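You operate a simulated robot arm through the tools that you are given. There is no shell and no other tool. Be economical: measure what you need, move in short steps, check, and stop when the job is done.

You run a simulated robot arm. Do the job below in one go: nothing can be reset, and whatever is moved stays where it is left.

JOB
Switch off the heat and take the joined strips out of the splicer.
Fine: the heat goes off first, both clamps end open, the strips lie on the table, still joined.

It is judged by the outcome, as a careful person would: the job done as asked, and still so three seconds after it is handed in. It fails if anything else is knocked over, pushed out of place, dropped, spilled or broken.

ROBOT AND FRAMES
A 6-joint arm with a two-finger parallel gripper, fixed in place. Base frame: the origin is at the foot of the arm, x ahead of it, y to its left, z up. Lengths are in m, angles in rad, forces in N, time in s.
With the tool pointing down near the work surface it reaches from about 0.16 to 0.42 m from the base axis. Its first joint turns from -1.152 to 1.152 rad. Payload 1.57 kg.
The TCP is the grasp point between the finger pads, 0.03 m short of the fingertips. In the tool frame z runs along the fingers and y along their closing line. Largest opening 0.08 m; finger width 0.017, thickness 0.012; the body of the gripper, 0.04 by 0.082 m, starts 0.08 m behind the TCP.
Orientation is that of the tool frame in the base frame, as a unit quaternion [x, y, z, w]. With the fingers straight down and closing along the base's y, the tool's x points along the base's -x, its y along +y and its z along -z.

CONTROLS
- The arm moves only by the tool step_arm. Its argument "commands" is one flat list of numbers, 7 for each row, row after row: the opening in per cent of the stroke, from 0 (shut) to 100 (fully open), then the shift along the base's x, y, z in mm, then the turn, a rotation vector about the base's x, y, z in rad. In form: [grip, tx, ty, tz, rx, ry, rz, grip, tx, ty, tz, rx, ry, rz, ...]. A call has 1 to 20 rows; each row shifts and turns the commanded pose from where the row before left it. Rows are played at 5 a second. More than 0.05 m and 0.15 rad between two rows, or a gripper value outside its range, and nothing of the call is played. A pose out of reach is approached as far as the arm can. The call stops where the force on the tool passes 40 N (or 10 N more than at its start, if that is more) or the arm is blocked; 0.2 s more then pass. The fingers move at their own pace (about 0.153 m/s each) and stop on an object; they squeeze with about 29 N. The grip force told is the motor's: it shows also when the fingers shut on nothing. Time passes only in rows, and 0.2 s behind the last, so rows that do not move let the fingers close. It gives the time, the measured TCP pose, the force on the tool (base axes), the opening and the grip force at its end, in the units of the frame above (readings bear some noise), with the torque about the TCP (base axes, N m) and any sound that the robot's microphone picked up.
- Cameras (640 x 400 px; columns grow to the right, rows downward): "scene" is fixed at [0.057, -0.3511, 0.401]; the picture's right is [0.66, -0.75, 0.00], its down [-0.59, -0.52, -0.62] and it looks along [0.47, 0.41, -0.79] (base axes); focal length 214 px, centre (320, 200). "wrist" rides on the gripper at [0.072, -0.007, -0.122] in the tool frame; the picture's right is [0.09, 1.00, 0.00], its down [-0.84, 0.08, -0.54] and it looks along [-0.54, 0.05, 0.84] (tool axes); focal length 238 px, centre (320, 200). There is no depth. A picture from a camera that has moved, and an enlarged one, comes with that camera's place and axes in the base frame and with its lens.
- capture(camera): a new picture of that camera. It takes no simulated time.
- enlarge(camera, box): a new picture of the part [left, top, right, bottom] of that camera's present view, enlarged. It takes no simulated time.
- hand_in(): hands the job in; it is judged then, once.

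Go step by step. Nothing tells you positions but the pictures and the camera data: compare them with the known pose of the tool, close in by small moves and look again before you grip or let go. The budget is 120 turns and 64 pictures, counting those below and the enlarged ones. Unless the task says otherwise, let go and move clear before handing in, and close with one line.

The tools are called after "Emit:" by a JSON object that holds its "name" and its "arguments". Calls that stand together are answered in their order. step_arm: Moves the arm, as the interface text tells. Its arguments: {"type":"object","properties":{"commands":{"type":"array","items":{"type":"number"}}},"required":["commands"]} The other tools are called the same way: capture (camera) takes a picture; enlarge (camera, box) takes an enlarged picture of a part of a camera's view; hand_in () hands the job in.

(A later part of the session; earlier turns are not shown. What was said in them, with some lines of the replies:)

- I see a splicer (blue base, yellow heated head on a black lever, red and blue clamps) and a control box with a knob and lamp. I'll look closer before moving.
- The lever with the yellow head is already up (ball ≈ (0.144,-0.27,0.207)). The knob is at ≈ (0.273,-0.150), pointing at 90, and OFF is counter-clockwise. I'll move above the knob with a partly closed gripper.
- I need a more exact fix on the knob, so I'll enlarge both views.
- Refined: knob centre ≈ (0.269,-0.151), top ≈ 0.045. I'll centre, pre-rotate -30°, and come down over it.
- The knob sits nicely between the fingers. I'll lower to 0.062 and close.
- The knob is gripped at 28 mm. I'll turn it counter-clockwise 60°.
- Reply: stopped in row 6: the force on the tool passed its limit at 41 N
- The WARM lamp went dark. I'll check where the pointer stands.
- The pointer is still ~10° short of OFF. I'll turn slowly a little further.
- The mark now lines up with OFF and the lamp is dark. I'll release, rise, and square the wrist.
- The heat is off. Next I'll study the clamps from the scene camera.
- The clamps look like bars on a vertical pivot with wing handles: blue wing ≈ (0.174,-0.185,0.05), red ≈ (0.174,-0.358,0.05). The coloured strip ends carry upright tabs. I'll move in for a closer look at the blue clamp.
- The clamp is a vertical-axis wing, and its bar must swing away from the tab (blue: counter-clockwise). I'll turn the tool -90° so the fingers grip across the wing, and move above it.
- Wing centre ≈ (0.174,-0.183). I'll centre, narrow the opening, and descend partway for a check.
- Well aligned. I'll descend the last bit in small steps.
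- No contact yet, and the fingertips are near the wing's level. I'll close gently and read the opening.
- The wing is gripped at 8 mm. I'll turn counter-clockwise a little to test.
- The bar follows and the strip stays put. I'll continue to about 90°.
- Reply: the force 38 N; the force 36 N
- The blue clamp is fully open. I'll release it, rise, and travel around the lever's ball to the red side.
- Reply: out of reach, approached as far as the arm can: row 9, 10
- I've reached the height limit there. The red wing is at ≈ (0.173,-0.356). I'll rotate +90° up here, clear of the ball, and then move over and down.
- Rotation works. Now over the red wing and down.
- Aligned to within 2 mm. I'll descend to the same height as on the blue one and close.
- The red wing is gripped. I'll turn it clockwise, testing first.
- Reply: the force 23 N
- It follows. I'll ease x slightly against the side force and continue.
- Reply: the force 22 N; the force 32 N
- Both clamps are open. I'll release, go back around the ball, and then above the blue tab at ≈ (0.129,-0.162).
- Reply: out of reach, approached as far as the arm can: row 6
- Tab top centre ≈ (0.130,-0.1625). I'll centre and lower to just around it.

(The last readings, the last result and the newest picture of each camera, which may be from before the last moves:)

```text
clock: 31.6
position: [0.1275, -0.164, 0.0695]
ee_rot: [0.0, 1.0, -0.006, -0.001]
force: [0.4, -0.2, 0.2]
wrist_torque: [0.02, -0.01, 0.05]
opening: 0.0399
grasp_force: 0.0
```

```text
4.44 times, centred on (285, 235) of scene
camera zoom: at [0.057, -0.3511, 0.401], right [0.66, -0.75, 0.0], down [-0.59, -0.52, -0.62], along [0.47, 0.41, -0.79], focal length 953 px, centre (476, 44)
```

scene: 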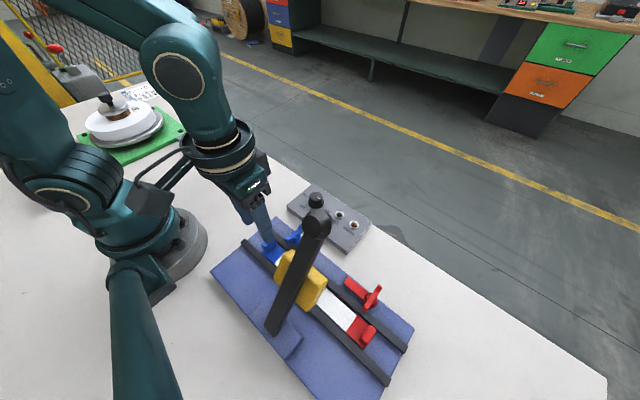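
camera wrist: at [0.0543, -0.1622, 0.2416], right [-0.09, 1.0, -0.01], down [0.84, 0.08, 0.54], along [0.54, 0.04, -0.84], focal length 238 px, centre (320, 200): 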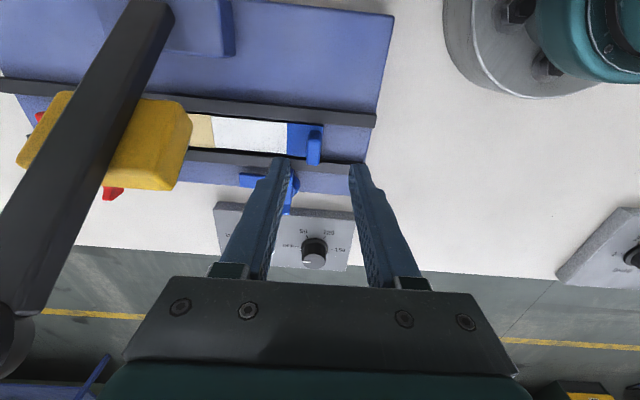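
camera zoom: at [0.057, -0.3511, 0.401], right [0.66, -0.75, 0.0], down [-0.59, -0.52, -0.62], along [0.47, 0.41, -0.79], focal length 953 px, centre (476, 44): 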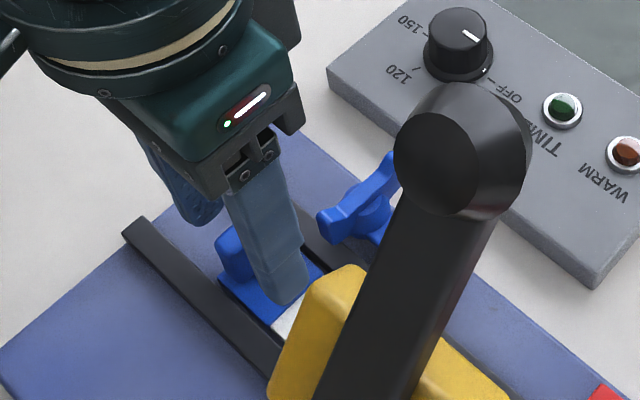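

Centred on the tab. I'll lower 4 mm more and close.

Emit:
{"name": "step_arm", "arguments": {"commands": [50, 0, 0, -2, 0, 0, 0, 50, 0, 0.5, -2, 0, 0, 0, 20, 0, 0, 0, 0, 0, 0, 0, 0, 0, 0, 0, 0, 0, 0, 0, 0, 0, 0, 0, 0]}}

Emit:
{"name": "enlarge", "arguments": {"camera": "wrist", "box": [220, 90, 420, 215]}}

```text
clock: 32.8
position: [0.1281, -0.1636, 0.0657]
ee_rot: [0.0, 1.0, -0.006, -0.001]
force: [-1.0, 0.1, -0.4]
wrist_torque: [0.06, 0.01, -0.02]
opening: 0.0106
grasp_force: 28.0
```

```text
3.20 times, centred on (320, 152) of wrist
camera zoom: at [0.0566, -0.1687, 0.188], right [-0.09, 1.0, -0.01], down [0.84, 0.08, 0.54], along [0.54, 0.04, -0.84], focal length 763 px, centre (320, 352)
```

zoom: 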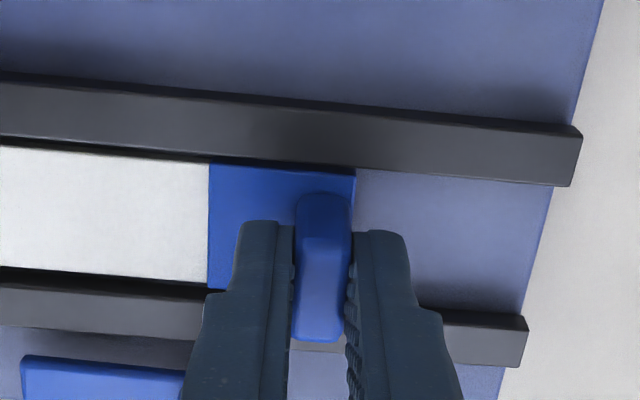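

The tab is gripped at 10.6 mm. I'll lift 12 mm gently and check the strip.

Emit:
{"name": "step_arm", "arguments": {"commands": [0, 0, 0, 3, 0, 0, 0, 0, 0, 0, 3, 0, 0, 0, 0, 0, 0, 3, 0, 0, 0, 0, 0, 0, 3, 0, 0, 0]}}

Emit:
{"name": "capture", "arguments": {"camera": "wrist"}}

Emit:
{"name": "enlarge", "arguments": {"camera": "scene", "box": [230, 200, 420, 390]}}

```text
clock: 33.8
position: [0.1274, -0.1632, 0.078]
ee_rot: [0.0, 1.0, -0.006, -0.001]
force: [-0.2, 0.0, -0.7]
wrist_torque: [0.04, 0.01, -0.01]
opening: 0.0108
grasp_force: 28.3
```

```text
18 pictures are left
camera wrist: at [0.0564, -0.1688, 0.2005], right [-0.09, 1.0, -0.01], down [0.84, 0.08, 0.54], along [0.54, 0.04, -0.84], focal length 238 px, centre (320, 200)
```

wrist: 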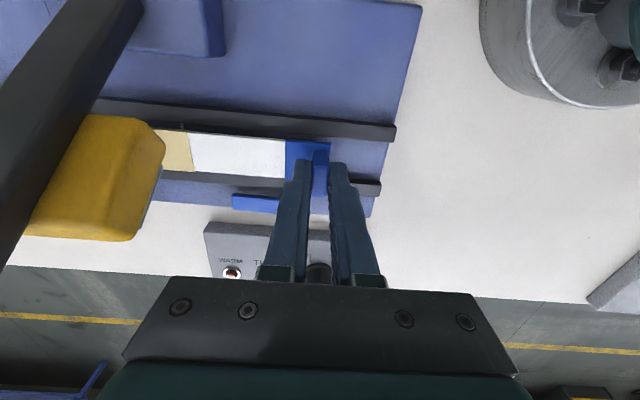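

```text
2.11 times, centred on (325, 295) of scene
camera zoom: at [0.057, -0.3511, 0.401], right [0.66, -0.75, 0.0], down [-0.59, -0.52, -0.62], along [0.47, 0.41, -0.79], focal length 452 px, centre (310, 0)
```

zoom: 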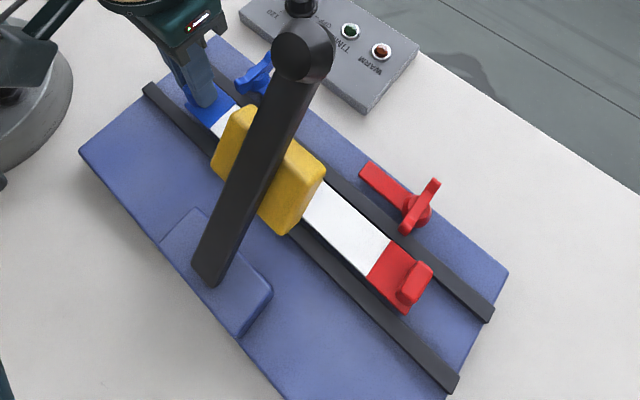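

The strip lifts in one piece, level. I'll lift a further 25 mm, staying under the raised head, and check.

Emit:
{"name": "step_arm", "arguments": {"commands": [0, 0, 0, 5, 0, 0, 0, 0, 0, 0, 5, 0, 0, 0, 0, 0, 0, 5, 0, 0, 0, 0, 0, 0, 5, 0, 0, 0, 0, 0, 0, 5, 0, 0, 0]}}

Emit:
{"name": "enlarge", "arguments": {"camera": "scene", "box": [230, 200, 420, 390]}}

Emit:
{"name": "capture", "arguments": {"camera": "wrist"}}

```text
clock: 35.0
position: [0.1277, -0.1618, 0.1023]
ee_rot: [0.001, 1.0, -0.005, 0.0]
force: [0.4, -0.3, -0.4]
wrist_torque: [0.03, 0.03, 0.0]
opening: 0.0107
grasp_force: 28.1
```

```text
2.11 times, centred on (325, 295) of scene
camera zoom: at [0.057, -0.3511, 0.401], right [0.66, -0.75, 0.0], down [-0.59, -0.52, -0.62], along [0.47, 0.41, -0.79], focal length 452 px, centre (310, 0)
```

zoom: 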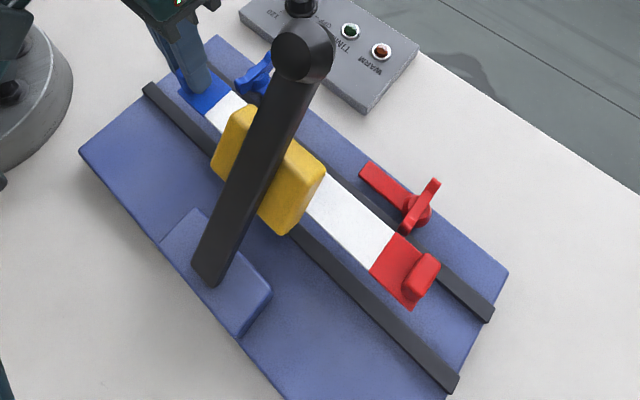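

```text
15 pictures are left
camera wrist: at [0.0565, -0.168, 0.2249], right [-0.09, 1.0, -0.01], down [0.84, 0.08, 0.54], along [0.54, 0.04, -0.84], focal length 238 px, centre (320, 200)
```

wrist: 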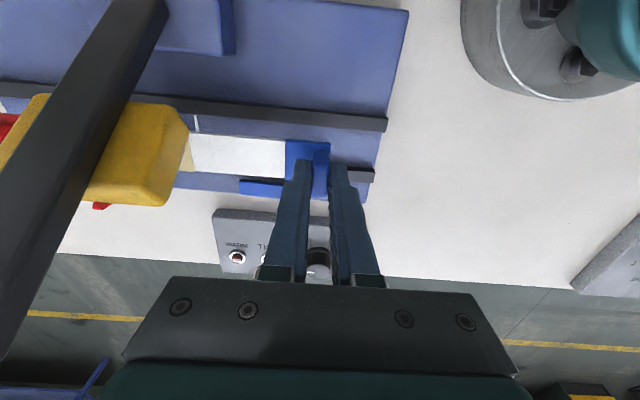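

The red end is up too (z ≈ 0.065), above the wings. I'll now slide straight out along +x.

Emit:
{"name": "step_arm", "arguments": {"commands": [0, 10, 0, 1, 0, 0, 0, 0, 12, 0, 1, 0, 0, 0, 0, 12, 0, 0, 0, 0, 0, 0, 12, 0, 0, 0, 0, 0, 0, 12, 0, 0, 0, 0, 0, 0, 10, 0, 0, 0, 0, 0, 0, 8, 0, 5, 0, 0, 0]}}

Emit:
{"name": "capture", "arguments": {"camera": "scene"}}

```text
clock: 36.6
position: [0.204, -0.1631, 0.1102]
ee_rot: [0.0, 1.0, -0.005, -0.001]
force: [0.8, 0.3, -0.6]
wrist_torque: [0.05, 0.01, -0.02]
opening: 0.0107
grasp_force: 28.8
```

```text
14 pictures are left
```

scene: 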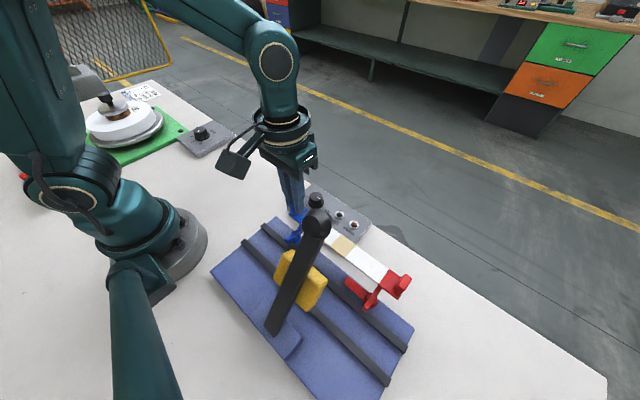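

It's out and still joined. I'll raise slightly and carry it left over the free table.

Emit:
{"name": "step_arm", "arguments": {"commands": [0, 0, 0, 10, 0, 0, 0, 0, 0, 0, 10, 0, 0, 0, 0, 0, 15, 0, 0, 0, 0, 0, 22, 0, 0, 0, 0, 0, 0, 25, 0, 0, 0, 0, 0, 0, 25, 0, 0, 0, 0, 0, 0, 25, 0, 0, 0, 0, 0, 0, 25, 0, 0, 0, 0, 0, 0, 25, 0, 0, 0, 0, 0, 0, 25, 0, 0, 0, 0, 0, 0, 25, 0, 0, 0, 0, 0, 0, 25, 0, 0, 0, 0, 0, 0, 25, 0, 0, 0, 0, 0, 0, 25, 0, 0, 0, 0, 0, 0, 15, 0, 0, 0, 0]}}

Emit:
{"name": "capture", "arguments": {"camera": "scene"}}

Emit:
{"name": "capture", "arguments": {"camera": "wrist"}}

```text
refused: commands must hold 7 numbers for each row
```

```text
13 pictures are left
```

scene: 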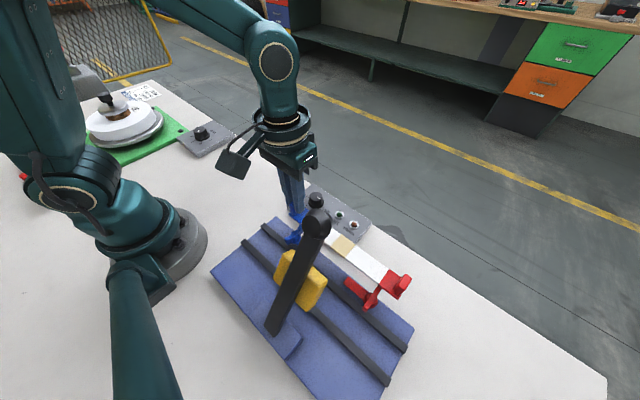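

```text
12 pictures are left
camera wrist: at [0.1324, -0.1681, 0.2317], right [-0.09, 1.0, -0.01], down [0.84, 0.08, 0.54], along [0.54, 0.04, -0.84], focal length 238 px, centre (320, 200)
```

wrist: 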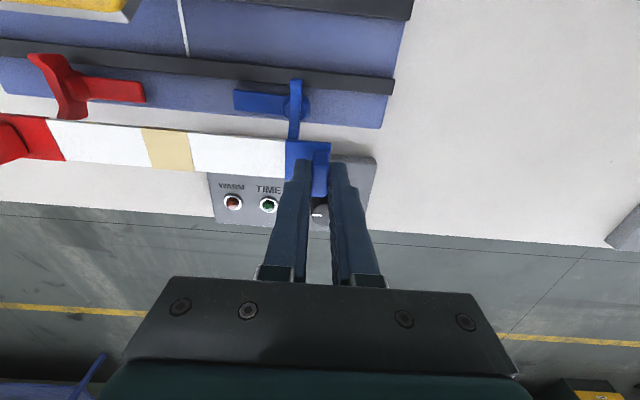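

That call had a row of the wrong length, so nothing moved. I'll resend it correctly in two parts.

Emit:
{"name": "step_arm", "arguments": {"commands": [0, 0, 0, 10, 0, 0, 0, 0, 0, 0, 10, 0, 0, 0, 0, 0, 15, 0, 0, 0, 0, 0, 0, 25, 0, 0, 0, 0, 0, 0, 25, 0, 0, 0, 0, 0, 0, 25, 0, 0, 0, 0, 0, 0, 25, 0, 0, 0, 0, 0, 0, 25, 0, 0, 0, 0, 0, 0, 25, 0, 0, 0, 0, 0, 0, 25, 0, 0, 0, 0]}}

Emit:
{"name": "step_arm", "arguments": {"commands": [0, 0, 25, 0, 0, 0, 0, 0, 0, 25, 0, 0, 0, 0, 0, 0, 25, 0, 0, 0, 0, 0, 0, 25, 0, 0, 0, 0, 0, 0, 20, 0, 0, 0, 0]}}

Emit:
{"name": "capture", "arguments": {"camera": "scene"}}

Emit:
{"name": "capture", "arguments": {"camera": "wrist"}}

```text
clock: 38.8
position: [0.2018, 0.0269, 0.1314]
ee_rot: [0.0, 1.0, -0.006, -0.001]
force: [1.0, -0.1, -1.1]
wrist_torque: [0.03, 0.03, -0.03]
opening: 0.0108
grasp_force: 28.7
```

```text
clock: 40.0
position: [0.2047, 0.1474, 0.1322]
ee_rot: [0.001, 1.0, -0.006, -0.001]
force: [1.0, -0.6, -1.8]
wrist_torque: [0.06, 0.03, 0.02]
opening: 0.0107
grasp_force: 28.5
```

```text
11 pictures are left
```

scene: 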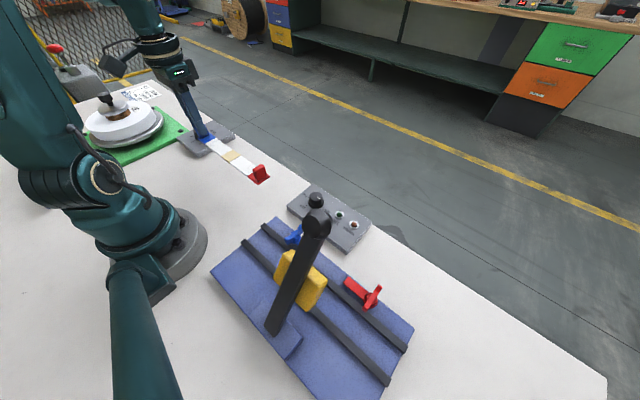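

```text
10 pictures are left
camera wrist: at [0.1323, 0.1421, 0.2533], right [-0.09, 1.0, -0.01], down [0.84, 0.08, 0.54], along [0.54, 0.04, -0.84], focal length 238 px, centre (320, 200)
```

wrist: 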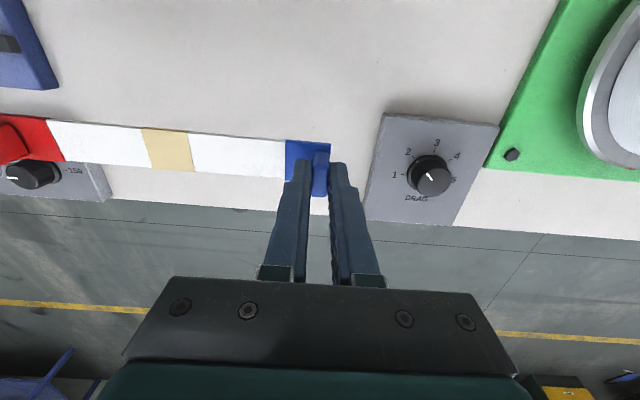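

The target is clear (red end ≈ y -0.07, blue end ≈ 0.167, with boxes on either side). I'll shift 8 mm and lower to just above the table.

Emit:
{"name": "step_arm", "arguments": {"commands": [0, 0, 4, -20, 0, 0, 0, 0, 0, 4, -20, 0, 0, 0, 0, 0, 0, -15, 0, 0, 0, 0, 0, 0, -12, 0, 0, 0, 0, 0, 0, -8, 0, 0, 0]}}

Emit:
{"name": "capture", "arguments": {"camera": "wrist"}}

Emit:
{"name": "enlarge", "arguments": {"camera": "scene", "box": [170, 90, 350, 230]}}

```text
clock: 41.2
position: [0.205, 0.156, 0.0544]
ee_rot: [-0.001, 1.0, -0.006, -0.001]
force: [0.8, -0.1, -0.8]
wrist_torque: [0.02, 0.0, -0.01]
opening: 0.0107
grasp_force: 28.6
```

```text
9 pictures are left
camera wrist: at [0.1334, 0.1502, 0.1765], right [-0.09, 1.0, -0.01], down [0.84, 0.08, 0.54], along [0.54, 0.04, -0.84], focal length 238 px, centre (320, 200)
```

wrist: 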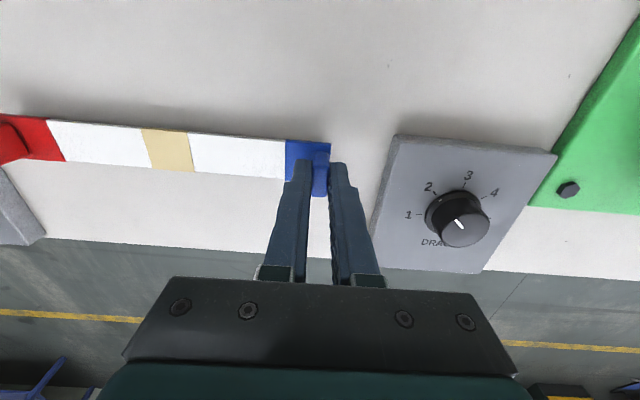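

```text
2.86 times, centred on (260, 160) of scene
camera zoom: at [0.057, -0.3511, 0.401], right [0.66, -0.75, 0.0], down [-0.59, -0.52, -0.62], along [0.47, 0.41, -0.79], focal length 613 px, centre (491, 314)
```

zoom: 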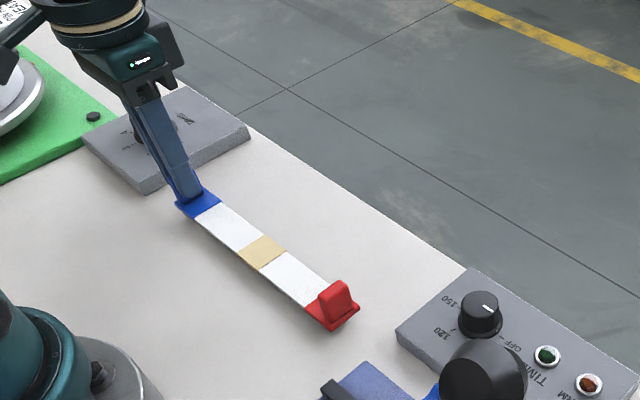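

Clear all round. I'll lower in fine steps until it touches down.

Emit:
{"name": "step_arm", "arguments": {"commands": [0, 0, 0, -3, 0, 0, 0, 0, 0, 0, -2, 0, 0, 0, 0, 0, 0, -2, 0, 0, 0]}}

Emit:
{"name": "step_arm", "arguments": {"commands": [0, 0, 0, -2, 0, 0, 0]}}

```text
clock: 42.0
position: [0.2052, 0.1545, 0.0495]
ee_rot: [0.0, 1.0, -0.007, -0.001]
force: [-0.1, 1.6, -1.0]
wrist_torque: [0.07, 0.0, 0.01]
opening: 0.0107
grasp_force: 28.5
```

```text
clock: 42.4
position: [0.2031, 0.1564, 0.0471]
ee_rot: [0.0, 1.0, -0.006, -0.002]
force: [-0.8, 0.2, -1.3]
wrist_torque: [0.08, -0.01, 0.01]
opening: 0.0108
grasp_force: 28.7
```

Emit:
{"name": "step_arm", "arguments": {"commands": [0, 0, 0, -2, 0, 0, 0]}}

Emit:
{"name": "step_arm", "arguments": {"commands": [0, 0, 0, -1.5, 0, 0, 0]}}

Emit:
{"name": "step_arm", "arguments": {"commands": [0, 0, 0, -1.5, 0, 0, 0]}}

```text
clock: 42.8
position: [0.2058, 0.1553, 0.0455]
ee_rot: [0.0, 1.0, -0.005, 0.0]
force: [-3.0, 0.6, 19.5]
wrist_torque: [0.14, 0.12, 0.01]
opening: 0.0107
grasp_force: 28.5
```

```text
clock: 43.2
position: [0.2044, 0.1548, 0.0422]
ee_rot: [0.0, 1.0, -0.005, 0.0]
force: [0.6, -1.1, 19.2]
wrist_torque: [0.15, -0.1, 0.01]
opening: 0.0105
grasp_force: 29.1
```

```text
clock: 43.6
position: [0.2055, 0.1552, 0.0422]
ee_rot: [0.001, 1.0, -0.005, 0.0]
force: [3.3, 0.1, 20.2]
wrist_torque: [0.2, -0.16, -0.02]
opening: 0.0106
grasp_force: 28.8
```

Touchdown, with about 20 N upward. I'll ease up 1 mm, then check before letting go.

Emit:
{"name": "step_arm", "arguments": {"commands": [0, 0, 0, 1, 0, 0, 0]}}

Emit:
{"name": "enlarge", "arguments": {"camera": "scene", "box": [170, 90, 350, 230]}}

```text
clock: 44.0
position: [0.2041, 0.155, 0.0416]
ee_rot: [0.0, 1.0, -0.006, -0.002]
force: [1.3, 1.5, 4.5]
wrist_torque: [0.16, -0.11, 0.02]
opening: 0.0107
grasp_force: 28.6
```

```text
2.86 times, centred on (260, 160) of scene
camera zoom: at [0.057, -0.3511, 0.401], right [0.66, -0.75, 0.0], down [-0.59, -0.52, -0.62], along [0.47, 0.41, -0.79], focal length 613 px, centre (491, 314)
```

zoom: 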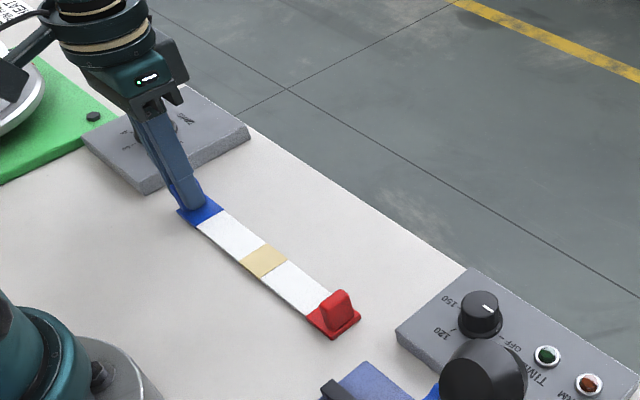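

The strips lie flat on the table. I'll open narrowly, rise, and move clear.

Emit:
{"name": "step_arm", "arguments": {"commands": [30, 0, 0, 0, 0, 0, 0, 30, 0, 0, 0, 0, 0, 0, 30, 0, 0, 10, 0, 0, 0, 30, 0, 0, 15, 0, 0, 0, 30, 0, 0, 30, 0, 0, 0, 30, 0, 0, 40, 0, 0, 0, 30, 0, 0, 30, 0, 0, 0]}}

Emit:
{"name": "capture", "arguments": {"camera": "scene"}}

Emit:
{"name": "capture", "arguments": {"camera": "wrist"}}

Emit:
{"name": "enlarge", "arguments": {"camera": "scene", "box": [230, 170, 420, 350]}}

```text
clock: 45.6
position: [0.2044, 0.1559, 0.1683]
ee_rot: [0.0, 1.0, -0.006, -0.001]
force: [-0.8, -0.6, 0.3]
wrist_torque: [0.01, -0.02, 0.0]
opening: 0.0241
grasp_force: 0.1
```

```text
6 pictures are left
```

scene: 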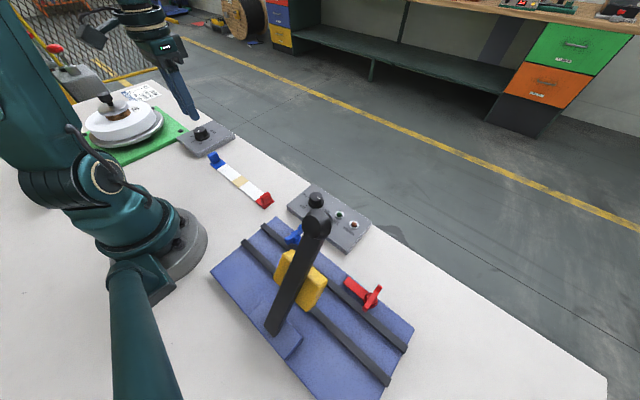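

```text
5 pictures are left
camera wrist: at [0.132, 0.151, 0.2894], right [-0.09, 1.0, -0.01], down [0.84, 0.08, 0.54], along [0.54, 0.04, -0.84], focal length 238 px, centre (320, 200)
```

wrist: 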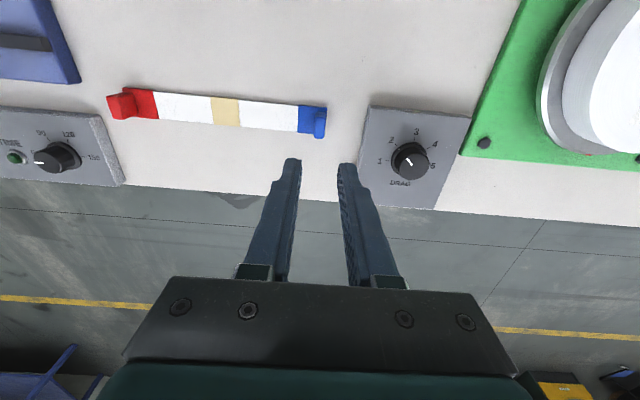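

```text
2.22 times, centred on (325, 260) of scene
camera zoom: at [0.057, -0.3511, 0.401], right [0.66, -0.75, 0.0], down [-0.59, -0.52, -0.62], along [0.47, 0.41, -0.79], focal length 477 px, centre (309, 67)
```

zoom: 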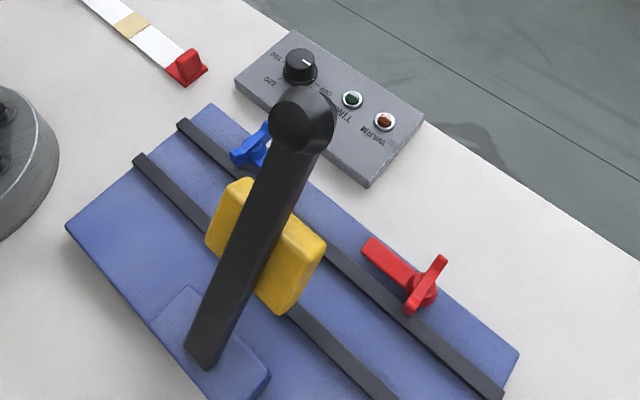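

The knob is at OFF with the lamp dark, both clamps are open, and the joined strips lie on the table with the arm clear. I'm handing in.

Emit:
{"name": "hand_in", "arguments": {}}

```text
The job is handed in.
```

The heat went off first, both clamps are open, and the strips are lying on the table to the left of the splicer, still joined.
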